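You operate a simulated robot arm through the tools that you are given. There is no shell and no other tool. Be economical: measure what you need, move in short steps, check, and stop when the job is done.

Carry out the task below with a simulated robot arm. There is one attempt and no reset: what you move stays moved.

TASK
Wipe both dust patches off the beam, then run the slide to stop B and clamp it.
Fine: use the green pad and put it back; the stops stay where they are. What is to be rubbed or washed off counts as gone when no trace of it is left.

Only the result counts: the job must be done as asked and must still hold three seconds after the hand-in. Knocking over, shifting, dropping, spilling or breaking anything else fails it.

THE ROBOT
A 7-joint arm with a two-finger parallel gripper on a trunk, on a base that drives. Base frame: it is fixed to the floor where the robot stands at the start and does not move with it; the origin is under the middle of the robot, x ahead of it, y to its left, z up. Units: mm, degrees, N and s.
With the tool pointing down near the work surface it reaches from about 160 to 680 mm from the robot's upright axis, wherever it stands. Its first joint turns from -166.0 to 166.0 degrees. Places, roughly: beam stop a [0, 600, 1200]; beam stop a knob [0, 600, 1200]; beam stop b [700, -100, 1200]; beam stop b knob [800, -100, 1200]; dust [300, 300, 1200]; slide [400, 300, 1200]. Payload 1.57 kg.
Tool frame: the origin (TCP) lies between the finger pads and is the grasp point; the fingertips stand 30 mm ahead of it; z points along the fingers, y is the line along which they close. Largest opening 80 mm; finger width 17, thickness 12; the body of the gripper, 40 by 82 mm, starts 80 mm behind the TCP.
Orientation is that of the tool frame in the base frame, as a unit quaternion [w, x, y, z]. With the fingers straight down and closing along the base's y, the tool's x points along the base's -x, its y along +y and its z along -z.

THE INTERFACE
- The arm moves only by the tool arm_command. Its argument "series" is a list that holds one entry, the list of rows, each a list of 7 numbers: the closure, from 0 (fully open) to 1 (shut), then the shift along the base's x, y, z in cm, then the turn, a rotation vector about the base's x, y, z in degrees. In form: [[[claw, tx, ty, tz, rx, ry, rz], ...]]. A call has 1 to 10 rows; each row is the pose to reach, as a shift and turn from the pose commanded when the call began. A row lasts 0.2 s, in which the tool goes at most 50 mm and 8.6 degrees; a call with a longer step from one row to the next is refused whole, and so is a gripper value outside its range. A pose out of reach is approached as far as the arm can. The call stops where the force on the tool passes 40 N (or 10 N more than at its start, if that is more) or the arm is blocked; 0.2 s more then pass. Each finger travels about 72 mm/s and halts on what it meets, pressing with about 32 N; the grip force reading is that of the motor and also rises with nothing between the fingers. The clock runs only during rows and for 0.2 s after the last one: add rows that repeat a pose to give the fingers time. The reply holds the time, the measured pose of the TCP, the force on the tool along the base axes, the opening and the grip force, in the units named above and with some noise, with the torque about the TCP (base axes, N m) and any sound that the robot's microphone picked up.
- Cameras (640 x 400 px; columns grow to the right, rows downward): "scene" is now at [-10.9, 200.9, 1633.5]; the picture's right is [0.68, -0.73, 0.00], its down [-0.35, -0.33, -0.88] and it looks along [0.64, 0.60, -0.48] (base axes); focal length 214 px, centre (320, 200). "wrist" rides on the gripper at [72, -7, -122] in the tool frame; the picture's right is [0.09, 1.00, 0.00], its down [-0.84, 0.08, -0.54] and it looks along [-0.54, 0.05, 0.84] (tool axes); focal length 238 px, centre (320, 200). There is no depth. A picture from a camera that has moved, and an enlarged one, comes with that camera's place and axes in the base frame and with its lens.
- camera(camera): a new picture of that camera. No time passes.
- slide_trunk(by): slides the trunk up (or, below 0, down) by that many mm; the arm and the scene camera ride with it, the base frame stays. It gives what a move gives, with no picture.
- drive_base(legs): drives the robot by 1 to 6 legs, each [ahead, left, turn to the left] in mm, mm and degrees, along the robot's own axes; the way and the turn of a leg run together, so that a leg with both is an arc; at most 1500 mm and 180 degrees a leg. The arm and the cameras ride along, it lands a little off, and it stops where it bumps. It gives what a move gives.
- aim_head(pan, tilt): turns the head with the scene camera to pan (to the left, within 86 degrees either way) and tilt (down, from -29 to 69), counted from straight ahead of the robot. It gives what a move gives.
- enlarge(camera, box): a new picture of the part [left, top, right, bottom] of that camera's present view, enlarged. No time passes.
- hand_in(): hands the job in; it is judged then, once.

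Go step by step. Nothing tells you exact positions but the pictures and the camera data: compare them with the known pose of the tool, close in by small moves and look again before you grip or let go. The budget is 120 turns and 98 pictures, counting those below and the enlarged ones. Unless the task says otherwise, let go and move clear before handing in, and close with one line.

The tools are called after "Request:" as name(argument=value, ...) on one line, values as JSON. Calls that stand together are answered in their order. arm_command: Moves the arm, as the interface text tells. Its arguments: {"type":"object","properties":{"series":{"type":"array","items":{"type":"array","items":{"type":"array","items":{"type":"number"}}}}},"required":["series"]} The other tools are called the same way: slide_trunk (by) slides the trunk up or down; drive_base (legs) drives the base; aim_head (pan, tilt) turns the head that bears the scene camera; camera (camera) takes a picture; enlarge (camera, box) takes an enlarged picture of a part of a camera's view; hand_in () hands the job in.

At the start:

```text
t: 0.0
ee_pos: [199.8, 267.3, 1518.6]
orientation: [0.001, 0.0, 1.0, 0.0]
wrist_force: [-0.8, -0.5, 0.2]
wrist_torque: [0.02, -0.01, -0.01]
gripper_width: 79.8
grip_force: 0.0
trunk travel left (down, up): [-425.0, 55.0]
robot x, y, heading: [-1.6, -1.7, -0.2]
head pan, tilt: [42.8, 28.8]
```

scene: 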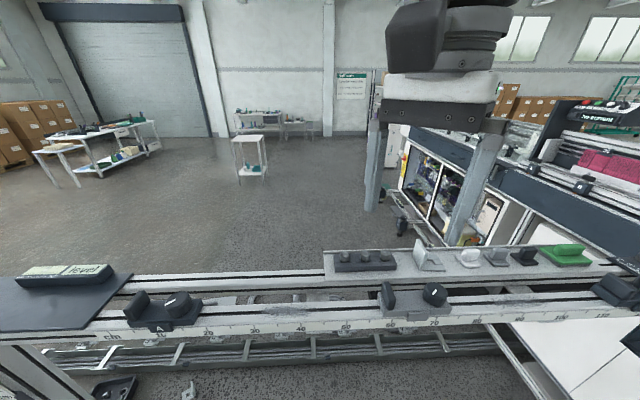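
wrist: 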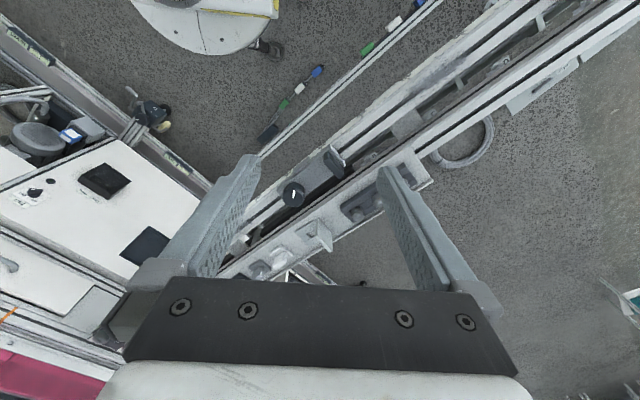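

I see the beam running diagonally with stop A left, the slide in the middle, stop B right, and a green pad on a shelf behind. I'll enlarge to see the details.

Request:
enlarge(camera="scene", box=[80, 240, 360, 400])

Request:
enlarge(camera="scene", box=[320, 220, 640, 400])

```text
2.29 times, centred on (220, 320) of scene
camera zoom: at [-10.9, 200.9, 1633.5], right [0.68, -0.73, 0.0], down [-0.35, -0.33, -0.88], along [0.64, 0.6, -0.48], focal length 490 px, centre (549, -74)
```

zoom: 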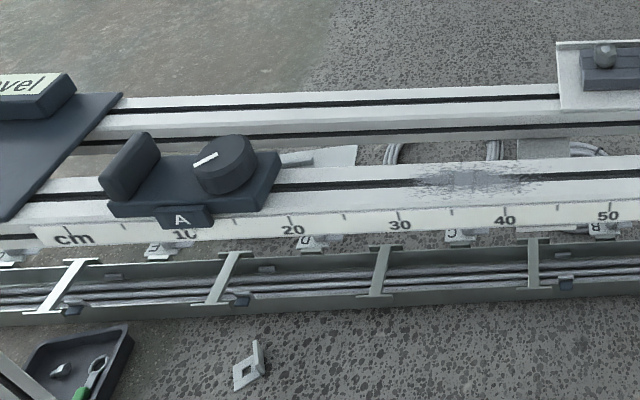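

```text
2.00 times, centred on (480, 310) of scene
camera zoom: at [-10.9, 200.9, 1633.5], right [0.68, -0.73, 0.0], down [-0.35, -0.33, -0.88], along [0.64, 0.6, -0.48], focal length 429 px, centre (0, -20)
```

zoom: 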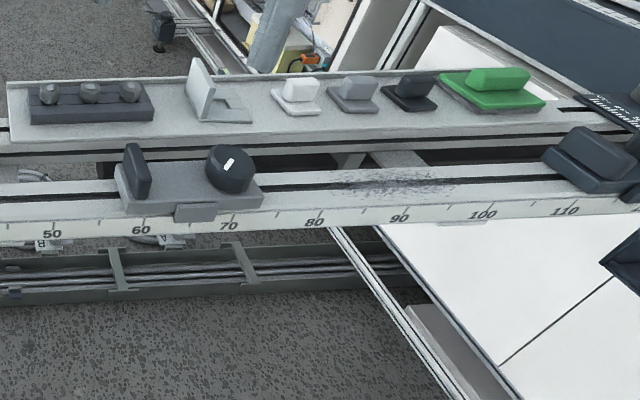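

The beam lies at about z 1150, along direction (0.68,-0.73), with dust near 33–42 cm and 82–95 cm. I'll look to the right and down to check the floor space and stop B.

Request:
aim_head(pan=-5, tilt=40)

Request:
camera(camera="scene")

```text
t: 1.2
ee_pos: [200.0, 266.7, 1519.2]
orientation: [0.001, 0.0, 1.0, 0.0]
wrist_force: [-0.9, -0.6, -0.6]
wrist_torque: [0.02, -0.02, 0.01]
gripper_width: 79.9
grip_force: 0.1
trunk travel left (down, up): [-425.0, 55.0]
robot x, y, heading: [1.6, 3.8, -0.0]
head pan, tilt: [-5.0, 40.0]
```

```text
93 pictures are left
camera scene: at [7.2, 131.8, 1616.3], right [-0.09, -1.0, 0.0], down [-0.64, 0.06, -0.77], along [0.76, -0.07, -0.64], focal length 214 px, centre (320, 200)
```

scene: 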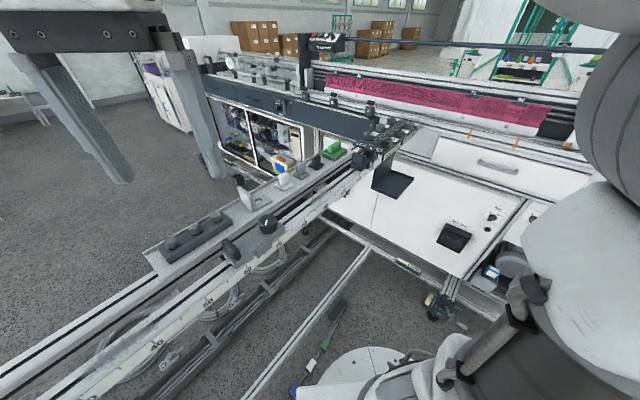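

The pad and stop B sit too far for the present stance (about x 840, y −20), so I'll need to drive nearer the beam. First I check the floor clearance.

Request:
aim_head(pan=25, tilt=69)

Request:
camera(camera="scene")

```text
t: 2.1
ee_pos: [199.9, 266.0, 1520.9]
orientation: [0.0, 0.0, 1.0, 0.0]
wrist_force: [-0.4, 0.2, -0.6]
wrist_torque: [0.0, 0.0, 0.01]
gripper_width: 79.8
grip_force: 0.1
trunk travel left (down, up): [-425.0, 55.0]
robot x, y, heading: [-0.4, -5.3, -0.0]
head pan, tilt: [25.0, 68.8]
```

```text
92 pictures are left
camera scene: at [-26.8, 162.7, 1580.2], right [0.42, -0.91, 0.0], down [-0.84, -0.39, -0.36], along [0.33, 0.15, -0.93], focal length 214 px, centre (320, 200)
```

scene: 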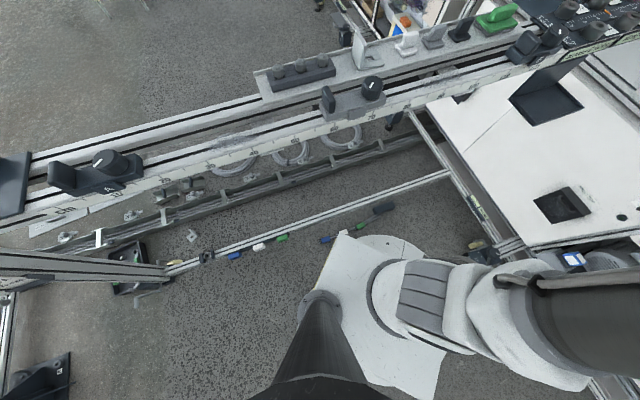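

The floor close to the robot looks clear. I'll drive ahead in a modest step and recheck.

Request:
drive_base(legs=[[130, 20, 0]])

Request:
camera(camera="scene")

Request:
camera(camera="wrist")

```text
t: 3.6
ee_pos: [330.9, 286.6, 1520.7]
orientation: [0.001, 0.0, 1.0, 0.0]
wrist_force: [-0.1, -0.9, 1.0]
wrist_torque: [0.04, 0.01, 0.03]
gripper_width: 80.3
grip_force: 0.0
trunk travel left (down, up): [-425.0, 55.0]
robot x, y, heading: [128.4, 21.3, 0.1]
head pan, tilt: [25.0, 68.8]
```

```text
91 pictures are left
camera scene: at [103.4, 182.5, 1580.2], right [0.42, -0.91, 0.0], down [-0.84, -0.39, -0.36], along [0.33, 0.15, -0.93], focal length 214 px, centre (320, 200)
```

scene: 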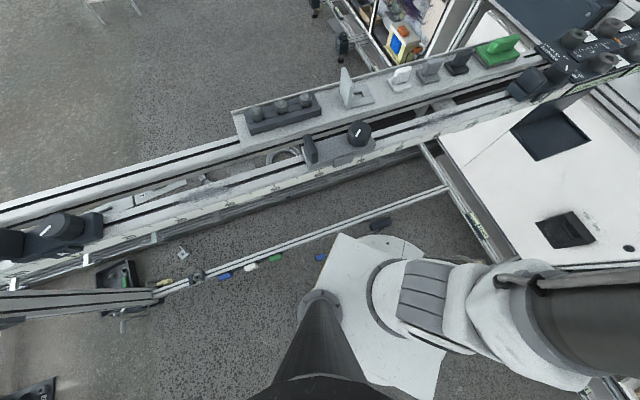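

```text
90 pictures are left
camera wrist: at [259.4, 280.6, 1643.1], right [-0.09, 1.0, 0.0], down [0.84, 0.08, 0.54], along [0.54, 0.05, -0.84], focal length 238 px, centre (320, 200)
```

wrist: 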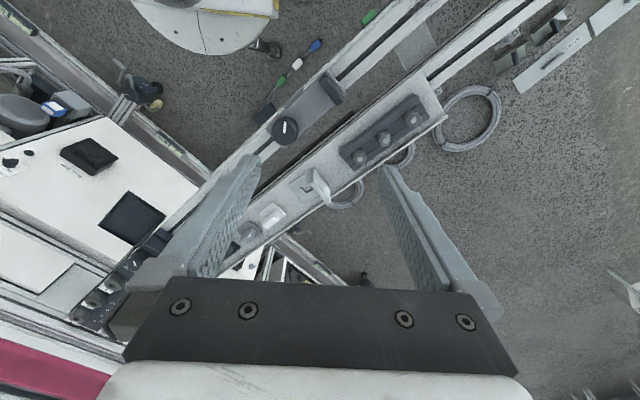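

Now at (128, 21); there's still clearance. I'll take one more short leg and look at stop B and the pad.

Request:
drive_base(legs=[[80, 30, 0]])

Request:
aim_head(pan=0, tilt=45)

Request:
camera(camera="scene")

```text
t: 4.6
ee_pos: [360.9, 295.7, 1520.6]
orientation: [-0.001, -0.002, 1.0, 0.0]
wrist_force: [0.8, 0.1, 0.2]
wrist_torque: [0.02, -0.01, 0.0]
gripper_width: 80.0
grip_force: 0.2
trunk travel left (down, up): [-425.0, 55.0]
robot x, y, heading: [161.1, 29.2, 0.2]
head pan, tilt: [25.0, 68.8]
stopped in leg 1: the robot was blocked; the commanded pose is now the measured one
```

```text
t: 5.5
ee_pos: [362.1, 295.9, 1519.6]
orientation: [0.0, -0.001, 1.0, -0.001]
wrist_force: [-0.3, -0.2, -0.6]
wrist_torque: [0.01, 0.01, -0.02]
gripper_width: 80.0
grip_force: 0.1
trunk travel left (down, up): [-425.0, 55.0]
robot x, y, heading: [162.2, 27.6, 0.5]
head pan, tilt: [0.0, 45.0]
```

```text
89 pictures are left
camera scene: at [165.5, 167.6, 1609.0], right [0.01, -1.0, 0.0], down [-0.71, 0.0, -0.71], along [0.71, 0.0, -0.71], focal length 214 px, centre (320, 200)
```

scene: 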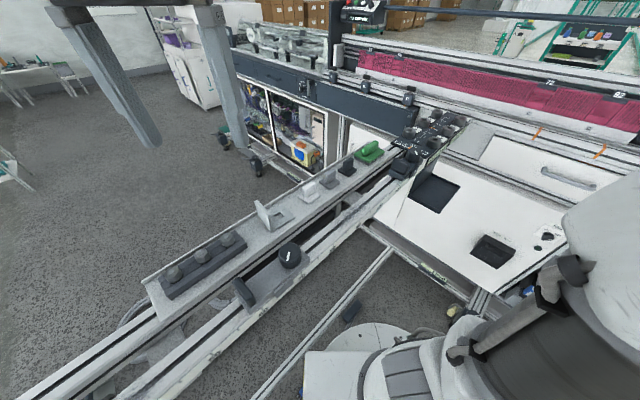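

The base got blocked at (162, 28), probably with a corner on the low rail. I'll back off, square up to the beam (heading about 43°) and approach again.

Request:
drive_base(legs=[[-90, -20, 0], [0, 0, 42.5]])

Request:
aim_head(pan=-30, tilt=60)

Request:
camera(camera="scene")

```text
t: 9.4
ee_pos: [38.0, 340.6, 1520.0]
orientation: [0.0, -0.367, 0.93, -0.001]
wrist_force: [0.5, -0.1, -0.3]
wrist_torque: [-0.05, 0.01, 0.0]
gripper_width: 79.9
grip_force: 0.0
trunk travel left (down, up): [-425.0, 55.0]
robot x, y, heading: [74.4, 5.2, 42.9]
head pan, tilt: [0.0, 45.0]
```

```text
t: 10.3
ee_pos: [37.4, 340.2, 1519.0]
orientation: [0.0, -0.367, 0.93, -0.001]
wrist_force: [-0.4, 1.0, 0.2]
wrist_torque: [0.01, 0.01, 0.01]
gripper_width: 79.9
grip_force: 0.1
trunk travel left (down, up): [-425.0, 55.0]
robot x, y, heading: [72.0, 10.4, 43.1]
head pan, tilt: [-30.0, 60.0]
```

```text
88 pictures are left
camera scene: at [-13.6, 70.0, 1589.6], right [0.23, -0.97, 0.0], down [-0.84, -0.2, -0.5], along [0.49, 0.11, -0.87], focal length 214 px, centre (320, 200)
```

scene: 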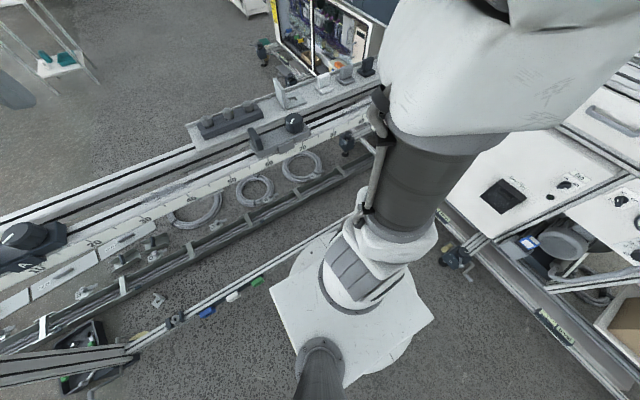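

Squared up now at heading 43°. I'll go ahead and to the right along the beam in modest legs.

Request:
drive_base(legs=[[60, -60, 0], [60, -60, 0]])

Request:
aim_head(pan=-50, tilt=45)

Request:
camera(camera="scene")

```text
t: 12.2
ee_pos: [180.4, 307.1, 1520.3]
orientation: [0.001, -0.368, 0.93, -0.001]
wrist_force: [-0.5, 0.0, 0.6]
wrist_torque: [-0.01, 0.02, 0.0]
gripper_width: 80.0
grip_force: 0.1
trunk travel left (down, up): [-425.0, 55.0]
robot x, y, heading: [217.0, -23.4, 43.0]
head pan, tilt: [-30.0, 60.0]
```

```text
t: 13.0
ee_pos: [179.6, 307.7, 1518.5]
orientation: [0.001, -0.367, 0.93, -0.001]
wrist_force: [0.2, -0.4, -0.5]
wrist_torque: [0.01, 0.0, 0.01]
gripper_width: 80.0
grip_force: 0.2
trunk travel left (down, up): [-425.0, 55.0]
robot x, y, heading: [217.2, -22.1, 43.3]
head pan, tilt: [-50.0, 45.0]
```

```text
87 pictures are left
camera scene: at [145.1, 12.5, 1609.0], right [-0.12, -0.99, 0.0], down [-0.7, 0.08, -0.71], along [0.7, -0.08, -0.71], focal length 214 px, centre (320, 200)
```

scene: 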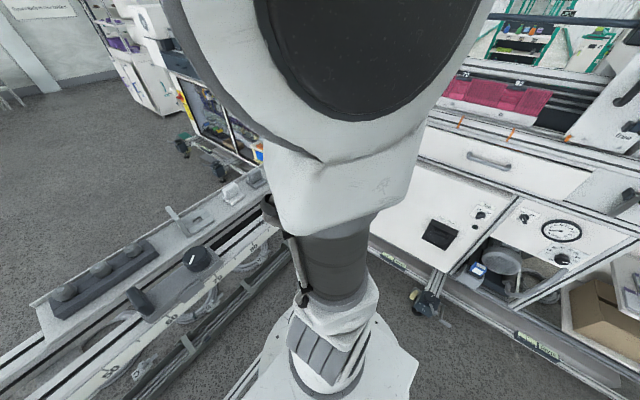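

The stance at (217, −22), heading 43° puts everything within reach. I'll bring the tool above and in front of the pad to view it.

Request:
arm_command(series=[[[0, 3.7, -2.8, -0.7, 0, 0, 0], [0, 7.4, -5.6, -1.4, 0, 0, 0], [0, 11.1, -8.4, -2.1, 0, 0, 0], [0, 14.8, -11.2, -2.8, 0, 0, 0], [0, 18.5, -14, -3.5, 0, 0, 0], [0, 22.2, -16.8, -4.2, 0, 0, 0], [0, 25.9, -19.6, -4.9, 0, 0, 0], [0, 29.6, -22.4, -5.6, 0, 0, 0], [0, 33.3, -25.2, -6.3, 0, 0, 0], [0, 37, -28, -7, 0, 0, 0]]])

Request:
camera(camera="wrist")

Request:
camera(camera="scene")

```text
t: 15.2
ee_pos: [551.1, 27.1, 1449.1]
orientation: [0.0, -0.367, 0.93, -0.002]
wrist_force: [0.1, -0.4, -0.1]
wrist_torque: [-0.01, 0.01, -0.01]
gripper_width: 80.0
grip_force: 0.0
trunk travel left (down, up): [-425.0, 55.0]
robot x, y, heading: [216.8, -21.8, 43.4]
head pan, tilt: [-50.0, 45.0]
```

```text
86 pictures are left
camera wrist: at [503.4, -25.8, 1572.6], right [-0.75, 0.66, 0.0], down [0.56, 0.63, 0.54], along [0.36, 0.4, -0.84], focal length 238 px, centre (320, 200)
```

wrist: 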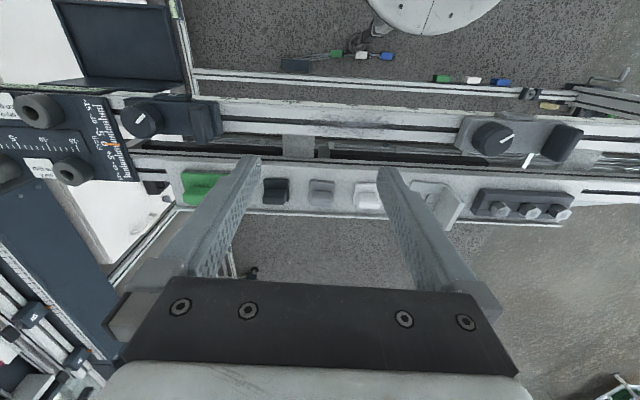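

```text
85 pictures are left
camera scene: at [145.5, 12.5, 1609.0], right [-0.12, -0.99, 0.0], down [-0.7, 0.08, -0.71], along [0.7, -0.08, -0.71], focal length 214 px, centre (320, 200)
```

scene: 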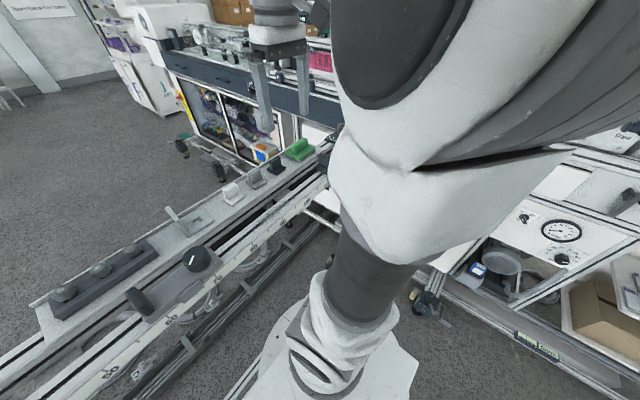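

The wrist view agrees: pad at about (829, −10), stop B block near (700, −77), slide knob near (373, 252). I'll move above the pad for a closer look.

Request:
arm_command(series=[[[0, 4, -1, -1, 0, 0, 0], [0, 8, -2, -2, 0, 0, 0], [0, 12, -3, -3, 0, 0, 0], [0, 16, -4, -4, 0, 0, 0], [0, 20, -5, -6, 0, 0, 0], [0, 23, -6, -9, 0, 0, 0], [0, 25, -7, -12, 0, 0, 0], [0, 25, -7, -12, 0, 0, 0]]])

Request:
camera(camera="wrist")

Request:
enlarge(camera="scene", box=[180, 80, 360, 200])

```text
t: 17.0
ee_pos: [799.6, -43.0, 1329.8]
orientation: [0.0, -0.367, 0.93, -0.001]
wrist_force: [0.3, -0.1, -0.3]
wrist_torque: [0.01, 0.01, -0.01]
gripper_width: 80.0
grip_force: 0.0
trunk travel left (down, up): [-425.0, 55.0]
robot x, y, heading: [217.4, -25.3, 43.1]
head pan, tilt: [-50.0, 45.0]
```

```text
84 pictures are left
camera wrist: at [752.3, -96.0, 1453.0], right [-0.75, 0.66, 0.0], down [0.56, 0.63, 0.54], along [0.36, 0.4, -0.84], focal length 238 px, centre (320, 200)
```

wrist: 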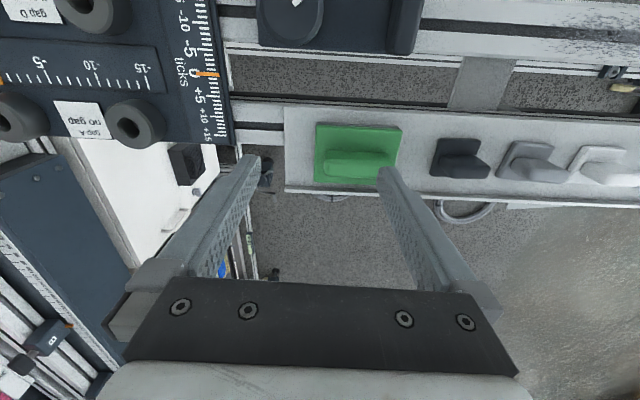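

```text
3.33 times, centred on (270, 140) of scene
camera zoom: at [145.3, 12.4, 1609.1], right [-0.12, -0.99, 0.0], down [-0.7, 0.08, -0.71], along [0.7, -0.08, -0.71], focal length 715 px, centre (487, 400)
```

zoom: 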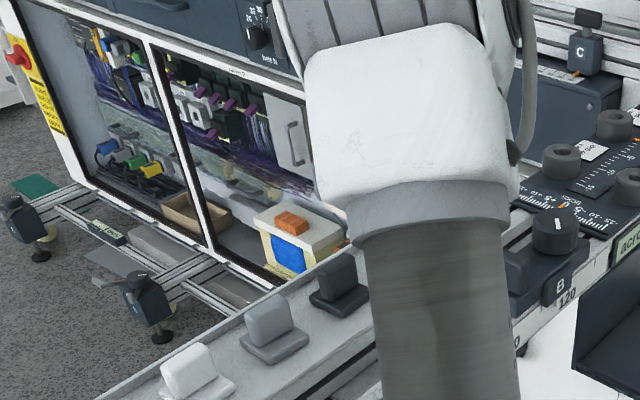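

The pad is around (785, 2) at z ≈ 1210, with its handle running along the beam. I'll rotate the tool −90° about z so the fingers close across the handle.

Request:
arm_command(series=[[[0, 0, 0, 0, 0, 0, -8.5], [0, 0, 0, 0, 0, 0, -17], [0, 0, 0, 0, 0, 0, -25.5], [0, 0, 0, 0, 0, 0, -34], [0, 0, 0, 0, 0, 0, -42.5], [0, 0, 0, 0, 0, 0, -51], [0, 0, 0, 0, 0, 0, -59.5], [0, 0, 0, 0, 0, 0, -68], [0, 0, 0, 0, 0, 0, -76.5], [0, 0, 0, 0, 0, 0, -85]]])

Request:
arm_command(series=[[[0, -1, 3, -1, 0, 0, -5], [0, -3, 4.5, -2, 0, 0, -5], [0, -3, 4.5, -2, 0, 0, -5]]])

Request:
camera(camera="wrist")

```text
t: 19.2
ee_pos: [799.7, -43.4, 1328.8]
orientation: [0.0, 0.359, 0.933, -0.001]
wrist_force: [-0.1, 0.6, 0.0]
wrist_torque: [0.02, 0.0, 0.0]
gripper_width: 79.7
grip_force: 0.1
trunk travel left (down, up): [-425.0, 55.0]
robot x, y, heading: [215.7, -26.4, 43.3]
head pan, tilt: [-50.0, 45.0]
```

```text
t: 20.0
ee_pos: [769.7, 1.9, 1309.9]
orientation: [-0.001, 0.399, 0.917, -0.001]
wrist_force: [0.1, -0.3, -0.5]
wrist_torque: [0.0, -0.01, 0.01]
gripper_width: 79.7
grip_force: 0.1
trunk travel left (down, up): [-425.0, 55.0]
robot x, y, heading: [218.4, -23.5, 43.4]
head pan, tilt: [-50.0, 45.0]
```

```text
82 pictures are left
camera wrist: at [716.1, 52.1, 1433.1], right [0.66, 0.75, 0.0], down [0.63, -0.56, 0.54], along [0.4, -0.36, -0.84], focal length 238 px, centre (320, 200)
```

wrist: 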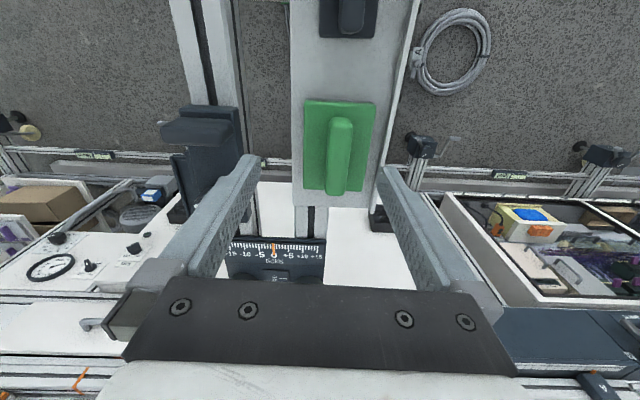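

The handle top is about (790, 9.5, 1212). I'll centre above it, lower partway, and look again.

Request:
arm_command(series=[[[0, 1.0, 0.4, -1.5, 0, 0, 0], [0, 2.0, 0.76, -3.5, 0, 0, 0], [0, 2.0, 0.76, -5.5, 0, 0, 0], [0, 2.0, 0.76, -5.5, 0, 0, 0]]])

Request:
camera(camera="wrist")

Request:
camera(camera="scene")

```text
t: 21.0
ee_pos: [789.7, 10.4, 1253.2]
orientation: [-0.001, 0.398, 0.917, -0.001]
wrist_force: [0.2, 0.9, -0.2]
wrist_torque: [0.01, 0.02, 0.0]
gripper_width: 79.8
grip_force: 0.1
trunk travel left (down, up): [-425.0, 55.0]
robot x, y, heading: [218.6, -23.9, 43.0]
head pan, tilt: [-50.0, 45.0]
```

```text
81 pictures are left
camera wrist: at [736.8, 59.6, 1377.5], right [0.66, 0.75, 0.0], down [0.63, -0.56, 0.54], along [0.4, -0.36, -0.84], focal length 238 px, centre (320, 200)
```

wrist: 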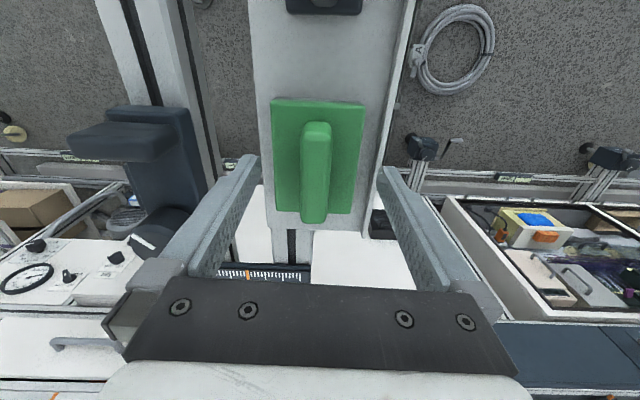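

```text
80 pictures are left
camera scene: at [145.2, 12.4, 1609.0], right [-0.12, -0.99, 0.0], down [-0.7, 0.08, -0.71], along [0.7, -0.08, -0.71], focal length 214 px, centre (320, 200)
```

scene: 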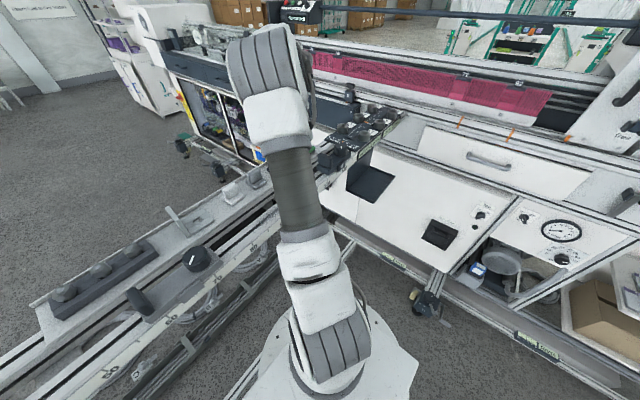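

The tool is centred within about 3 mm. I'll narrow the fingers to about 44 mm, descend slowly and feel for the pad's base plate.

Request:
arm_command(series=[[[0.2, 0, -0.3, 0, 0, 0, 0], [0.45, 0, -0.3, 0, 0, 0, 0], [0.45, 0, -0.3, -0.8, 0, 0, 0], [0.45, 0, -0.3, -1.2, 0, 0, 0], [0.45, 0, -0.3, -1.6, 0, 0, 0], [0.45, 0, -0.3, -2.0, 0, 0, 0], [0.45, 0, -0.3, -2.0, 0, 0, 0]]])

Request:
camera(camera="wrist")

```text
t: 22.7
ee_pos: [790.6, 8.1, 1241.3]
orientation: [0.007, 0.398, 0.918, 0.002]
wrist_force: [-2.8, 0.2, 13.9]
wrist_torque: [-0.15, 0.42, -0.03]
gripper_width: 45.6
grip_force: 0.8
trunk travel left (down, up): [-425.0, 55.0]
robot x, y, heading: [215.3, -25.2, 43.0]
head pan, tilt: [-50.0, 45.0]
stopped in row 7: the force on the tool passed its limit at 42 N (the readings are from after the stop); the commanded pose is now the measured one
```

```text
79 pictures are left
camera wrist: at [735.6, 56.5, 1363.1], right [0.66, 0.75, 0.01], down [0.62, -0.56, 0.55], along [0.42, -0.36, -0.83], focal length 238 px, centre (320, 200)
```

wrist: 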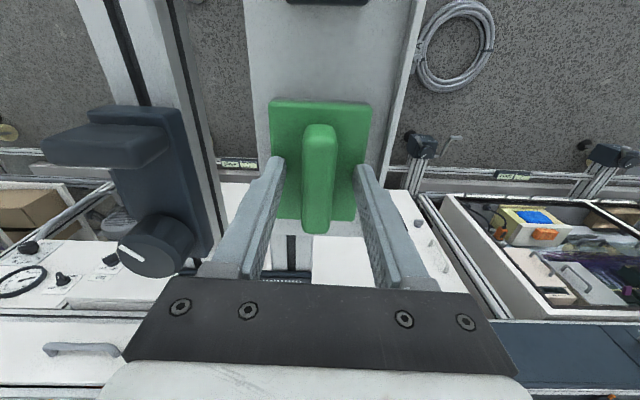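

Contact shows the base plate top near z 1211, and the fingers straddle the handle. I'll rise 3 mm and close.

Request:
arm_command(series=[[[0.45, 0, 0, 0.3, 0, 0, 0], [0.7, 0, 0, 0.3, 0, 0, 0], [1, 0, 0, 0.3, 0, 0, 0], [1, 0, 0, 0.3, 0, 0, 0], [1, 0, 0, 0.3, 0, 0, 0]]])

Request:
arm_command(series=[[[1, 0, 0, 1, 0, 0, 0], [1, 0, 0, 3, 0, 0, 0], [1, 0, 0, 6, 0, 0, 0], [1, 0, 0, 6, 0, 0, 0]]])

Request:
camera(camera="wrist")

```text
t: 23.9
ee_pos: [790.6, 7.3, 1240.8]
orientation: [0.004, 0.399, 0.917, 0.0]
wrist_force: [-0.2, -0.4, -0.3]
wrist_torque: [-0.11, -0.03, 0.05]
gripper_width: 18.9
grip_force: 32.0
trunk travel left (down, up): [-425.0, 55.0]
robot x, y, heading: [216.1, -25.1, 43.3]
head pan, tilt: [-50.0, 45.0]
```

```text
t: 24.9
ee_pos: [790.9, 8.2, 1302.7]
orientation: [0.005, 0.398, 0.917, 0.001]
wrist_force: [-0.1, 0.4, -1.8]
wrist_torque: [-0.05, -0.01, 0.02]
gripper_width: 19.0
grip_force: 31.7
trunk travel left (down, up): [-425.0, 55.0]
robot x, y, heading: [213.7, -21.4, 43.2]
head pan, tilt: [-50.0, 45.0]
```

```text
78 pictures are left
camera wrist: at [736.9, 56.4, 1424.7], right [0.66, 0.75, 0.01], down [0.62, -0.56, 0.55], along [0.41, -0.36, -0.84], focal length 238 px, centre (320, 200)
```

wrist: 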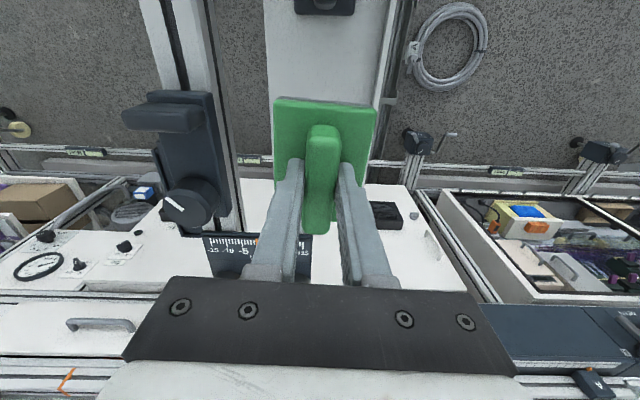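

The pad is held (return TCP: about (790.6, 7.5, 1241)). Next I raise and carry it toward the second dust patch to look at it.

Request:
arm_command(series=[[[1, 0, 0, 4, 0, 0, 0], [1, -3, 1.5, 6, 0, 0, 0], [1, -7, 3.3, 7, 0, 0, 0], [1, -11, 5.2, 7, 0, 0, 0], [1, -15, 7.1, 7, 0, 0, 0], [1, -19, 9, 7, 0, 0, 0], [1, -23, 10.9, 7, 0, 0, 0], [1, -27, 12.8, 7, 0, 0, 0], [1, -28, 13.2, 7, 0, 0, 0], [1, -28, 13.2, 7, 0, 0, 0]]])

Request:
camera(camera="wrist")

Request:
camera(camera="scene")

```text
t: 27.1
ee_pos: [509.4, 138.8, 1371.8]
orientation: [0.004, 0.397, 0.918, 0.001]
wrist_force: [-0.1, -0.1, -1.8]
wrist_torque: [0.03, 0.03, 0.0]
gripper_width: 19.1
grip_force: 31.7
trunk travel left (down, up): [-425.0, 55.0]
robot x, y, heading: [216.5, -25.4, 43.1]
head pan, tilt: [-50.0, 45.0]
```

```text
77 pictures are left
camera wrist: at [456.2, 188.1, 1494.2], right [0.66, 0.75, 0.01], down [0.62, -0.56, 0.55], along [0.41, -0.36, -0.84], focal length 238 px, centre (320, 200)
```

wrist: 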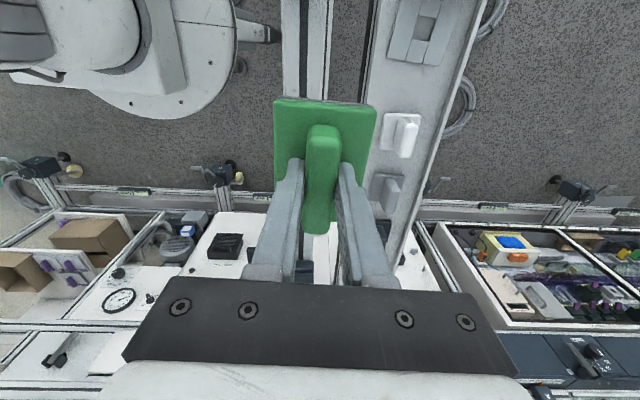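

```text
76 pictures are left
camera scene: at [145.3, 12.4, 1609.0], right [-0.12, -0.99, 0.0], down [-0.7, 0.08, -0.71], along [0.7, -0.08, -0.71], focal length 214 px, centre (320, 200)
```

scene: 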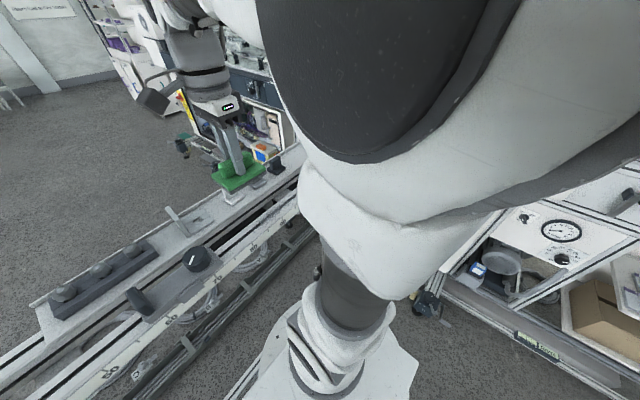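

The pad hides what's ahead in the wrist view, so I'll move farther toward stop B, so that the dust patch comes into view right beneath the camera.

Request:
arm_command(series=[[[1, 2.2, -3.0, 0, 0, 0, 0], [1, 4.4, -6.1, 0, 0, 0, 0], [1, 6.6, -9.1, 0, 0, 0, 0], [1, 8.8, -12.2, 0, 0, 0, 0], [1, 8.8, -12.2, 0, 0, 0, 0]]])

Request:
camera(camera="wrist")

Request:
camera(camera="scene")

```text
t: 28.3
ee_pos: [598.9, 16.2, 1370.7]
orientation: [0.005, 0.397, 0.918, 0.003]
wrist_force: [0.0, 0.5, -0.6]
wrist_torque: [0.02, 0.02, -0.02]
gripper_width: 19.1
grip_force: 32.0
trunk travel left (down, up): [-425.0, 55.0]
robot x, y, heading: [217.7, -26.1, 43.1]
head pan, tilt: [-50.0, 45.0]
```

```text
75 pictures are left
camera wrist: at [545.0, 64.9, 1494.0], right [0.66, 0.75, 0.01], down [0.62, -0.56, 0.55], along [0.41, -0.36, -0.84], focal length 238 px, centre (320, 200)
```

wrist: 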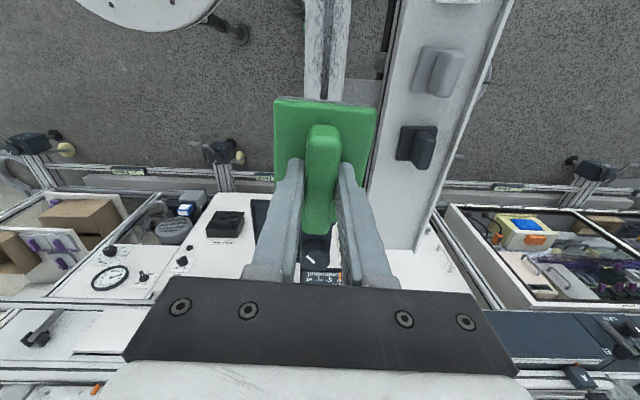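

```text
74 pictures are left
camera scene: at [145.3, 12.4, 1609.0], right [-0.12, -0.99, 0.0], down [-0.7, 0.08, -0.71], along [0.7, -0.08, -0.71], focal length 214 px, centre (320, 200)
```

scene: 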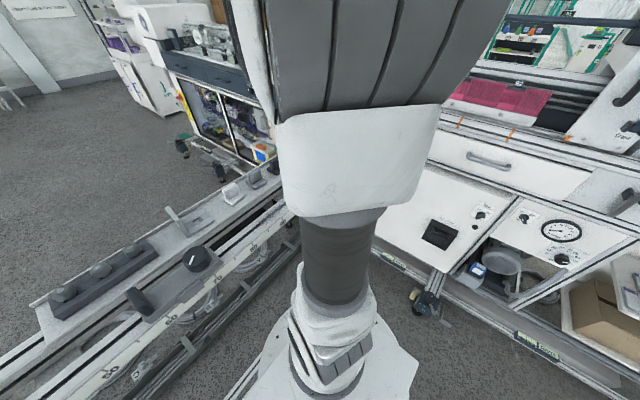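

Request:
enlarge(camera="wrist", box=[240, 0, 400, 100])

```text
4.00 times, centred on (320, 50) of wrist
camera zoom: at [545.0, 64.9, 1494.0], right [0.66, 0.75, 0.01], down [0.62, -0.56, 0.55], along [0.41, -0.36, -0.84], focal length 953 px, centre (320, 800)
```

zoom: 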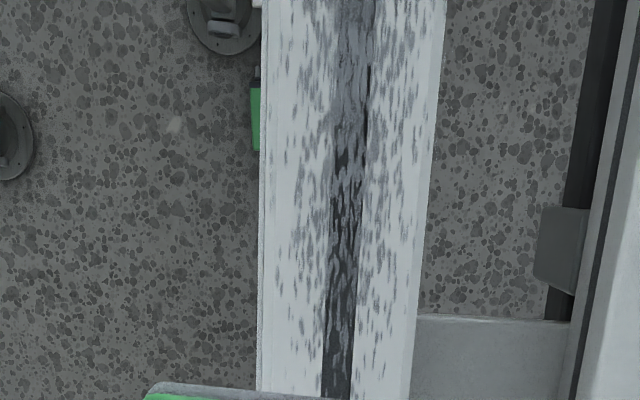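

The dust covers the full 50 mm beam width here, and the pad (about 70×100) covers that. I'll centre over the beam at s≈330 and descend gently to find contact.

Request:
arm_command(series=[[[1, -2.2, 2.5, -3, 0, 0, 0], [1, -4.4, 5.0, -6, 0, 0, 0], [1, -4.4, 5.0, -10, 0, 0, 0], [1, -4.4, 5.0, -12, 0, 0, 0], [1, -4.4, 5.0, -12, 0, 0, 0]]])

Request:
camera(camera="wrist")

Request:
camera(camera="scene")

```text
t: 29.5
ee_pos: [555.6, 67.5, 1251.0]
orientation: [0.005, 0.397, 0.918, 0.002]
wrist_force: [0.3, 0.2, -0.2]
wrist_torque: [0.02, -0.03, 0.03]
gripper_width: 19.0
grip_force: 32.4
trunk travel left (down, up): [-425.0, 55.0]
robot x, y, heading: [214.6, -26.4, 43.3]
head pan, tilt: [-50.0, 45.0]
```

```text
72 pictures are left
camera wrist: at [500.8, 116.8, 1373.9], right [0.66, 0.75, 0.01], down [0.62, -0.56, 0.55], along [0.41, -0.36, -0.84], focal length 238 px, centre (320, 200)
```

wrist: 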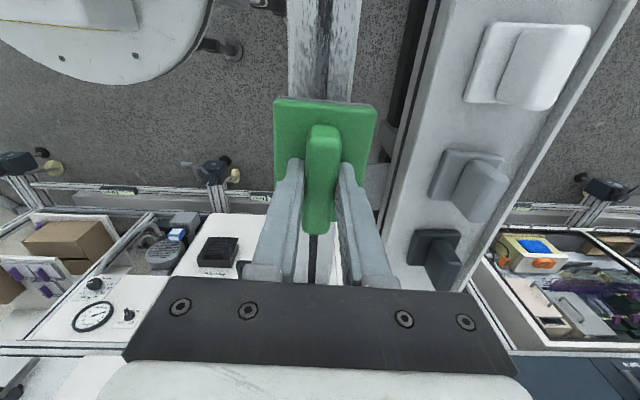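

```text
71 pictures are left
camera scene: at [145.2, 12.4, 1609.0], right [-0.12, -0.99, 0.0], down [-0.7, 0.08, -0.71], along [0.7, -0.08, -0.71], focal length 214 px, centre (320, 200)
```

scene: 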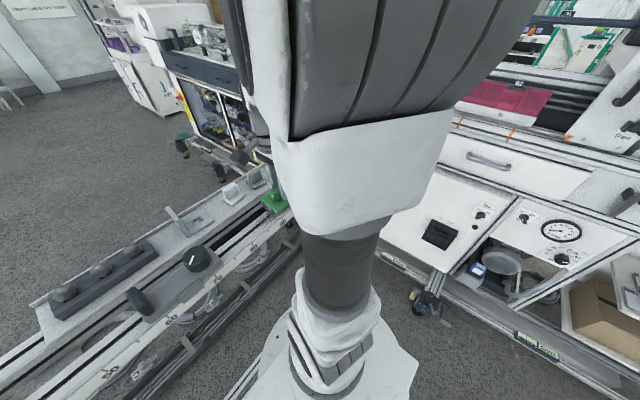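

The beam is centred under the pad. I'll descend slowly to contact.

Request:
arm_command(series=[[[1, 0, 0, -0.5, 0, 0, 0], [1, 0, 0, -1.0, 0, 0, 0], [1, 0, 0, -1.5, 0, 0, 0], [1, 0, 0, -2.0, 0, 0, 0], [1, 0, 0, -2.5, 0, 0, 0], [1, 0, 0, -3.0, 0, 0, 0], [1, 0, 0, -3.4, 0, 0, 0], [1, 0, 0, -3.8, 0, 0, 0], [1, 0, 0, -4.2, 0, 0, 0], [1, 0, 0, -4.6, 0, 0, 0]]])

```text
t: 30.6
ee_pos: [555.6, 67.5, 1235.8]
orientation: [0.008, 0.398, 0.917, 0.005]
wrist_force: [-4.9, -1.7, 19.8]
wrist_torque: [-0.14, 0.92, -0.02]
gripper_width: 19.3
grip_force: 31.6
trunk travel left (down, up): [-425.0, 55.0]
robot x, y, heading: [216.6, -24.2, 43.3]
head pan, tilt: [-50.0, 45.0]
stopped in row 5: the force on the tool passed its limit at 47 N (the readings are from after the stop); the commanded pose is now the measured one
```

Contact at TCP z ≈ 1236 (beam and shelf are nearly level). I'll level the small tilt, press about 3 mm and stroke along the beam.

Request:
arm_command(series=[[[1, 0, 0, -0.3, 0, 0.6, 0], [1, -1.7, 1.83, -0.3, 0, 0.6, 0], [1, -3.4, 3.65, -0.3, 0, 0.6, 0], [1, -5.1, 5.5, -0.3, 0, 0.6, 0], [1, -5.1, 5.5, -0.3, 0, 0.6, 0], [1, -3.4, 3.65, -0.3, 0, 0.6, 0], [1, -1.7, 1.83, -0.3, 0, 0.6, 0], [1, 0, 0, -0.3, 0, 0.6, 0], [1, 1.7, -1.83, -0.3, 0, 0.6, 0], [1, 3.4, -3.65, -0.3, 0, 0.6, 0]]])

```text
t: 31.0
ee_pos: [556.9, 68.1, 1235.3]
orientation: [0.006, 0.398, 0.917, 0.005]
wrist_force: [-3.9, -0.2, 17.8]
wrist_torque: [-0.35, 0.51, -0.06]
gripper_width: 19.2
grip_force: 32.2
trunk travel left (down, up): [-425.0, 55.0]
robot x, y, heading: [214.5, -25.4, 43.3]
head pan, tilt: [-50.0, 45.0]
stopped in row 2: the force on the tool passed its limit at 43 N (the readings are from after the stop); the commanded pose is now the measured one
```

The contact is stiffer than assumed, and it already rests with about 18 N. I'll stroke at this height with no extra press.

Request:
arm_command(series=[[[1, -0.7, 0.73, 0, 0, 0, 0], [1, -1.7, 1.83, 0, 0, 0, 0], [1, -3.4, 3.65, 0, 0, 0, 0], [1, -5.1, 5.5, 0, 0, 0, 0], [1, -5.1, 5.5, 0, 0, 0, 0], [1, -3.4, 3.65, 0, 0, 0, 0], [1, -1.7, 1.83, 0, 0, 0, 0], [1, 0, 0, 0, 0, 0, 0], [1, 1.7, -1.83, 0, 0, 0, 0], [1, 3.4, -3.65, 0, 0, 0, 0]]])

```text
t: 32.5
ee_pos: [529.3, 99.8, 1234.7]
orientation: [0.006, 0.397, 0.918, 0.007]
wrist_force: [-0.8, -4.0, 15.2]
wrist_torque: [-0.39, 0.47, 0.08]
gripper_width: 19.1
grip_force: 31.6
trunk travel left (down, up): [-425.0, 55.0]
robot x, y, heading: [216.9, -24.3, 43.2]
head pan, tilt: [-50.0, 45.0]
stopped in row 7: the force on the tool passed its limit at 41 N (the readings are from after the stop); the commanded pose is now the measured one
```

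Forces still spike and the torque shows that the near edge is carrying the load. I'll level the roll by about 0.9°, ease off 1 mm and check the reading.

Request:
arm_command(series=[[[1, 0, 0, 0.15, -0.6, 0.65, 0], [1, 0, 0, 0.15, -0.6, 0.65, 0]]])

```text
t: 33.1
ee_pos: [530.3, 100.3, 1234.5]
orientation: [0.002, 0.397, 0.918, -0.001]
wrist_force: [0.5, -0.2, 1.0]
wrist_torque: [-0.05, -0.12, -0.02]
gripper_width: 18.9
grip_force: 31.9
trunk travel left (down, up): [-425.0, 55.0]
robot x, y, heading: [216.6, -22.5, 43.4]
head pan, tilt: [-50.0, 45.0]
```

Leveled, with almost no load. I'll press down slightly and check the force.

Request:
arm_command(series=[[[1, 0, 0, -0.1, 0, 0, 0], [1, 0, 0, -0.2, 0, 0, 0], [1, 0, 0, -0.2, 0, 0, 0]]])

```text
t: 34.0
ee_pos: [529.6, 100.5, 1235.4]
orientation: [0.003, 0.397, 0.918, -0.001]
wrist_force: [-1.0, 0.8, 20.9]
wrist_torque: [-0.02, 0.22, 0.04]
gripper_width: 19.2
grip_force: 32.0
trunk travel left (down, up): [-425.0, 55.0]
robot x, y, heading: [214.9, -25.4, 43.2]
head pan, tilt: [-50.0, 45.0]
```

About 21 N and well centred now. I'll stroke the patch end to end.

Request:
arm_command(series=[[[1, -1.2, 1.25, 0.05, 0, 0, 0], [1, -2.4, 2.56, 0.05, 0, 0, 0], [1, -2.4, 2.56, 0.05, 0, 0, 0], [1, -0.7, 0.73, 0.05, 0, 0, 0], [1, 1.0, -1.1, 0.05, 0, 0, 0], [1, 2.7, -2.9, 0.05, 0, 0, 0], [1, 4.4, -4.75, 0.05, 0, 0, 0], [1, 6.1, -6.6, 0.05, 0, 0, 0], [1, 7.6, -8.2, 0.05, 0, 0, 0], [1, 7.6, -8.2, 0.05, 0, 0, 0]]])

```text
t: 36.1
ee_pos: [605.2, 18.6, 1234.9]
orientation: [0.002, 0.397, 0.918, -0.001]
wrist_force: [-5.4, 5.1, 28.1]
wrist_torque: [0.36, 0.37, 0.02]
gripper_width: 19.1
grip_force: 32.3
trunk travel left (down, up): [-425.0, 55.0]
robot x, y, heading: [214.5, -29.7, 43.2]
head pan, tilt: [-50.0, 45.0]
```

Smooth stroke. I'll stroke back, then lift and look at the surface.

Request:
arm_command(series=[[[1, -1.7, 1.83, 0.05, 0, 0, 0], [1, -3.4, 3.65, 0.05, 0, 0, 0], [1, -5.1, 5.48, 0.05, 0, 0, 0], [1, -6.8, 7.3, 0.05, 0, 0, 0], [1, -8.5, 9.1, 0.05, 0, 0, 0], [1, -10.0, 10.7, 0.05, 0, 0, 0], [1, -10.0, 10.7, 0.05, 0, 0, 0], [1, -7.5, 8, 0.05, 0, 0, 0], [1, -5, 5.35, 0.05, 0, 0, 0], [1, -2.5, 2.7, 0.05, 0, 0, 0]]])

Request:
arm_command(series=[[[1, 2.5, -2.7, 0, 0, 0, 0], [1, 3, -3.2, 1, 0, 0, 0], [1, 4.5, -4.8, 5, 0, 0, 0], [1, 6, -6.4, 9, 0, 0, 0], [1, 6, -6.4, 12, 0, 0, 0], [1, 6, -6.4, 12, 0, 0, 0]]])

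Request:
camera(camera="wrist")

Request:
enlarge(camera="wrist", box=[240, 0, 400, 100])

```text
t: 38.4
ee_pos: [580.6, 45.2, 1235.0]
orientation: [0.003, 0.397, 0.918, -0.001]
wrist_force: [-0.6, 2.4, 15.6]
wrist_torque: [0.37, 0.45, -0.09]
gripper_width: 19.0
grip_force: 31.8
trunk travel left (down, up): [-425.0, 55.0]
robot x, y, heading: [213.4, -21.3, 43.1]
head pan, tilt: [-50.0, 45.0]
```

```text
t: 39.8
ee_pos: [641.9, -18.5, 1354.5]
orientation: [0.002, 0.398, 0.917, -0.002]
wrist_force: [-0.6, -0.1, -0.4]
wrist_torque: [-0.02, 0.02, -0.01]
gripper_width: 19.0
grip_force: 32.0
trunk travel left (down, up): [-425.0, 55.0]
robot x, y, heading: [219.8, -26.1, 43.4]
head pan, tilt: [-50.0, 45.0]
```

```text
70 pictures are left
camera wrist: at [587.7, 30.3, 1477.3], right [0.66, 0.75, 0.0], down [0.63, -0.56, 0.55], along [0.41, -0.36, -0.84], focal length 238 px, centre (320, 200)
```

wrist: 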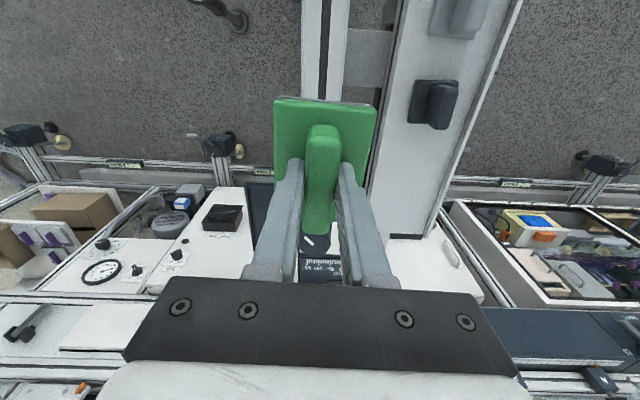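

```text
4.00 times, centred on (320, 50) of wrist
camera zoom: at [587.7, 30.3, 1477.3], right [0.66, 0.75, 0.0], down [0.63, -0.56, 0.55], along [0.41, -0.36, -0.84], focal length 953 px, centre (320, 800)
```

zoom: 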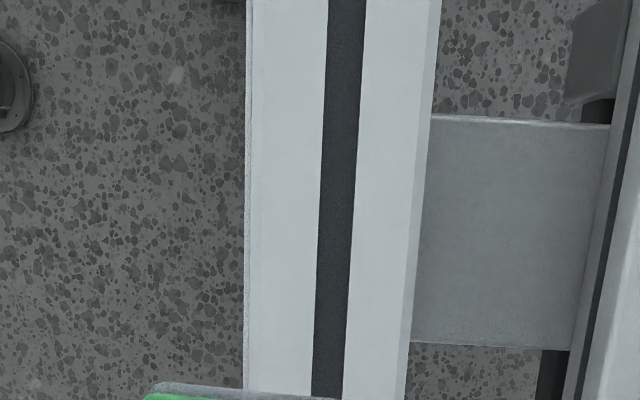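

The stretch under view is perfectly clean. I'll move toward the slide to check the remaining part.

Request:
arm_command(series=[[[1, -2.5, 2.7, 3, 0, 0, 0], [1, -5, 5.4, 6, 0, 0, 0], [1, -7.2, 7.7, 9, 0, 0, 0], [1, -7.2, 7.7, 9, 0, 0, 0]]])

Request:
enlarge(camera="wrist", box=[240, 0, 400, 100])

Request:
arm_command(series=[[[1, -2.5, 2.7, 1, 0, 0, 0], [1, -5, 5.4, 2, 0, 0, 0], [1, -7.2, 7.7, 3, 0, 0, 0], [1, -7.2, 7.7, 3, 0, 0, 0]]])

Request:
camera(camera="wrist")

Request:
enlarge(camera="wrist", box=[240, 0, 400, 100])

```text
t: 40.8
ee_pos: [568.8, 57.8, 1444.1]
orientation: [0.002, 0.397, 0.918, -0.001]
wrist_force: [-0.1, 0.1, -0.8]
wrist_torque: [-0.01, -0.01, 0.03]
gripper_width: 19.2
grip_force: 31.9
trunk travel left (down, up): [-425.0, 55.0]
robot x, y, heading: [215.2, -24.9, 43.4]
head pan, tilt: [-50.0, 45.0]
```

```text
4.00 times, centred on (320, 50) of wrist
camera zoom: at [515.9, 108.3, 1566.6], right [0.66, 0.75, 0.0], down [0.63, -0.56, 0.55], along [0.41, -0.36, -0.84], focal length 953 px, centre (320, 800)
```

zoom: 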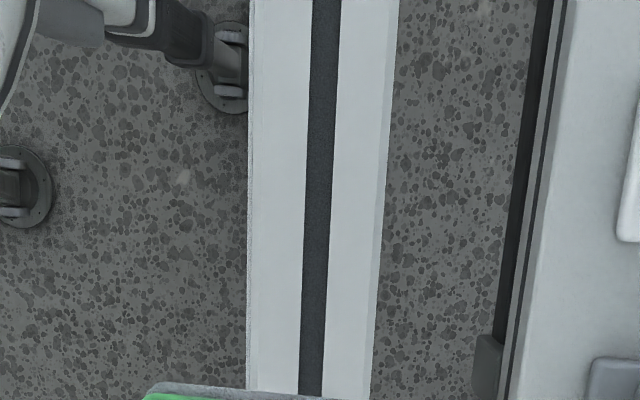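

```text
t: 41.8
ee_pos: [498.3, 136.2, 1475.0]
orientation: [0.0, 0.398, 0.917, -0.002]
wrist_force: [0.3, 0.1, -0.5]
wrist_torque: [-0.02, -0.02, -0.01]
gripper_width: 19.0
grip_force: 31.7
trunk travel left (down, up): [-425.0, 55.0]
robot x, y, heading: [214.9, -22.0, 43.3]
head pan, tilt: [-50.0, 45.0]
```

```text
67 pictures are left
camera wrist: at [443.9, 185.7, 1597.4], right [0.66, 0.75, 0.0], down [0.63, -0.56, 0.54], along [0.41, -0.36, -0.84], focal length 238 px, centre (320, 200)
```

wrist: 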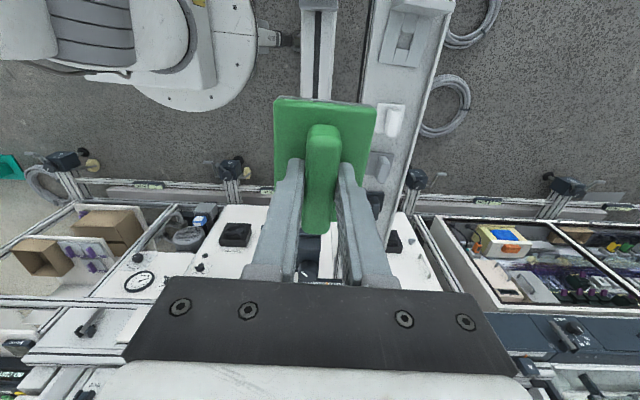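

```text
4.00 times, centred on (320, 50) of wrist
camera zoom: at [443.9, 185.7, 1597.4], right [0.66, 0.75, 0.0], down [0.63, -0.56, 0.54], along [0.41, -0.36, -0.84], focal length 953 px, centre (320, 800)
```

zoom: 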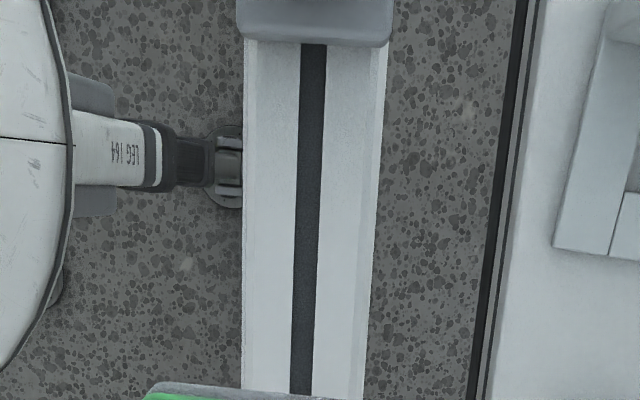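

Dust patch 2 is fully gone up to the slide's edge (s≈129). I'll carry the pad at height over to patch 1 near (175, 471).

Request:
arm_command(series=[[[1, -3.2, 3.35, 0, 0, 0, 0], [1, -6.4, 6.7, 0, 0, 0, 0], [1, -9.6, 10.0, 0, 0, 0, 0], [1, -12.8, 13.4, 0, 0, 0, 0], [1, -16, 16.7, 0, 0, 0, 0], [1, -19.2, 20.1, 0, 0, 0, 0], [1, -22.4, 23.4, 0, 0, 0, 0], [1, -25.6, 26.8, -2, 0, 0, 0], [1, -27, 28.2, -4, 0, 0, 0], [1, -27, 28.2, -4, 0, 0, 0]]])

Request:
camera(camera="wrist")

Request:
aim_head(pan=20, tilt=50)

Request:
camera(camera="scene")

```text
refused: row 8 steps farther than a row can; nothing moved
```

```text
65 pictures are left
camera wrist: at [443.9, 185.7, 1597.4], right [0.66, 0.75, 0.0], down [0.63, -0.56, 0.54], along [0.41, -0.36, -0.84], focal length 238 px, centre (320, 200)
```

wrist: 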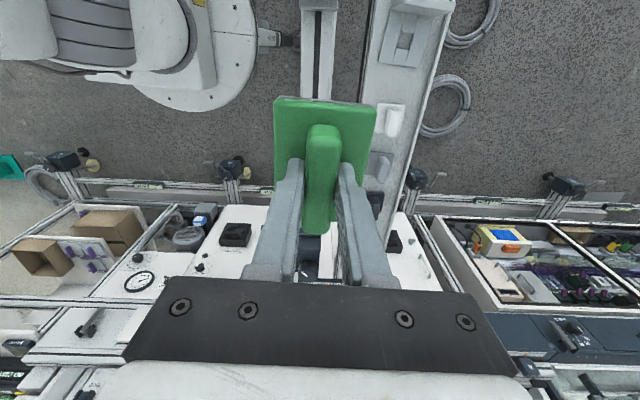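

```text
t: 43.2
ee_pos: [498.8, 136.9, 1472.0]
orientation: [-0.001, 0.398, 0.917, -0.005]
wrist_force: [0.4, 0.3, -0.1]
wrist_torque: [0.01, -0.01, -0.02]
gripper_width: 19.4
grip_force: 32.1
trunk travel left (down, up): [-425.0, 55.0]
robot x, y, heading: [214.8, -20.9, 43.2]
head pan, tilt: [20.0, 50.0]
```

```text
64 pictures are left
camera scene: at [146.3, 30.5, 1611.7], right [0.1, -0.99, 0.0], down [-0.68, -0.07, -0.73], along [0.73, 0.07, -0.68], focal length 214 px, centre (320, 200)
```

scene: 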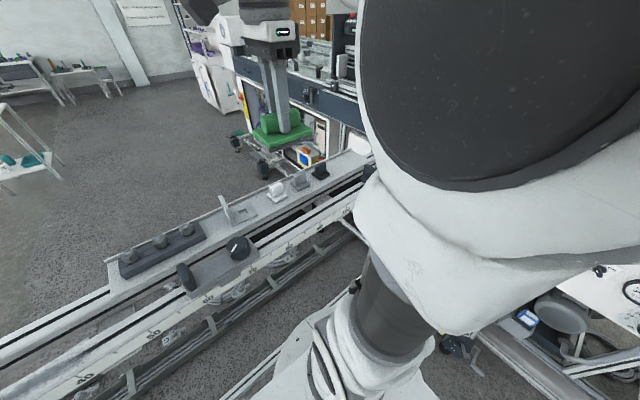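

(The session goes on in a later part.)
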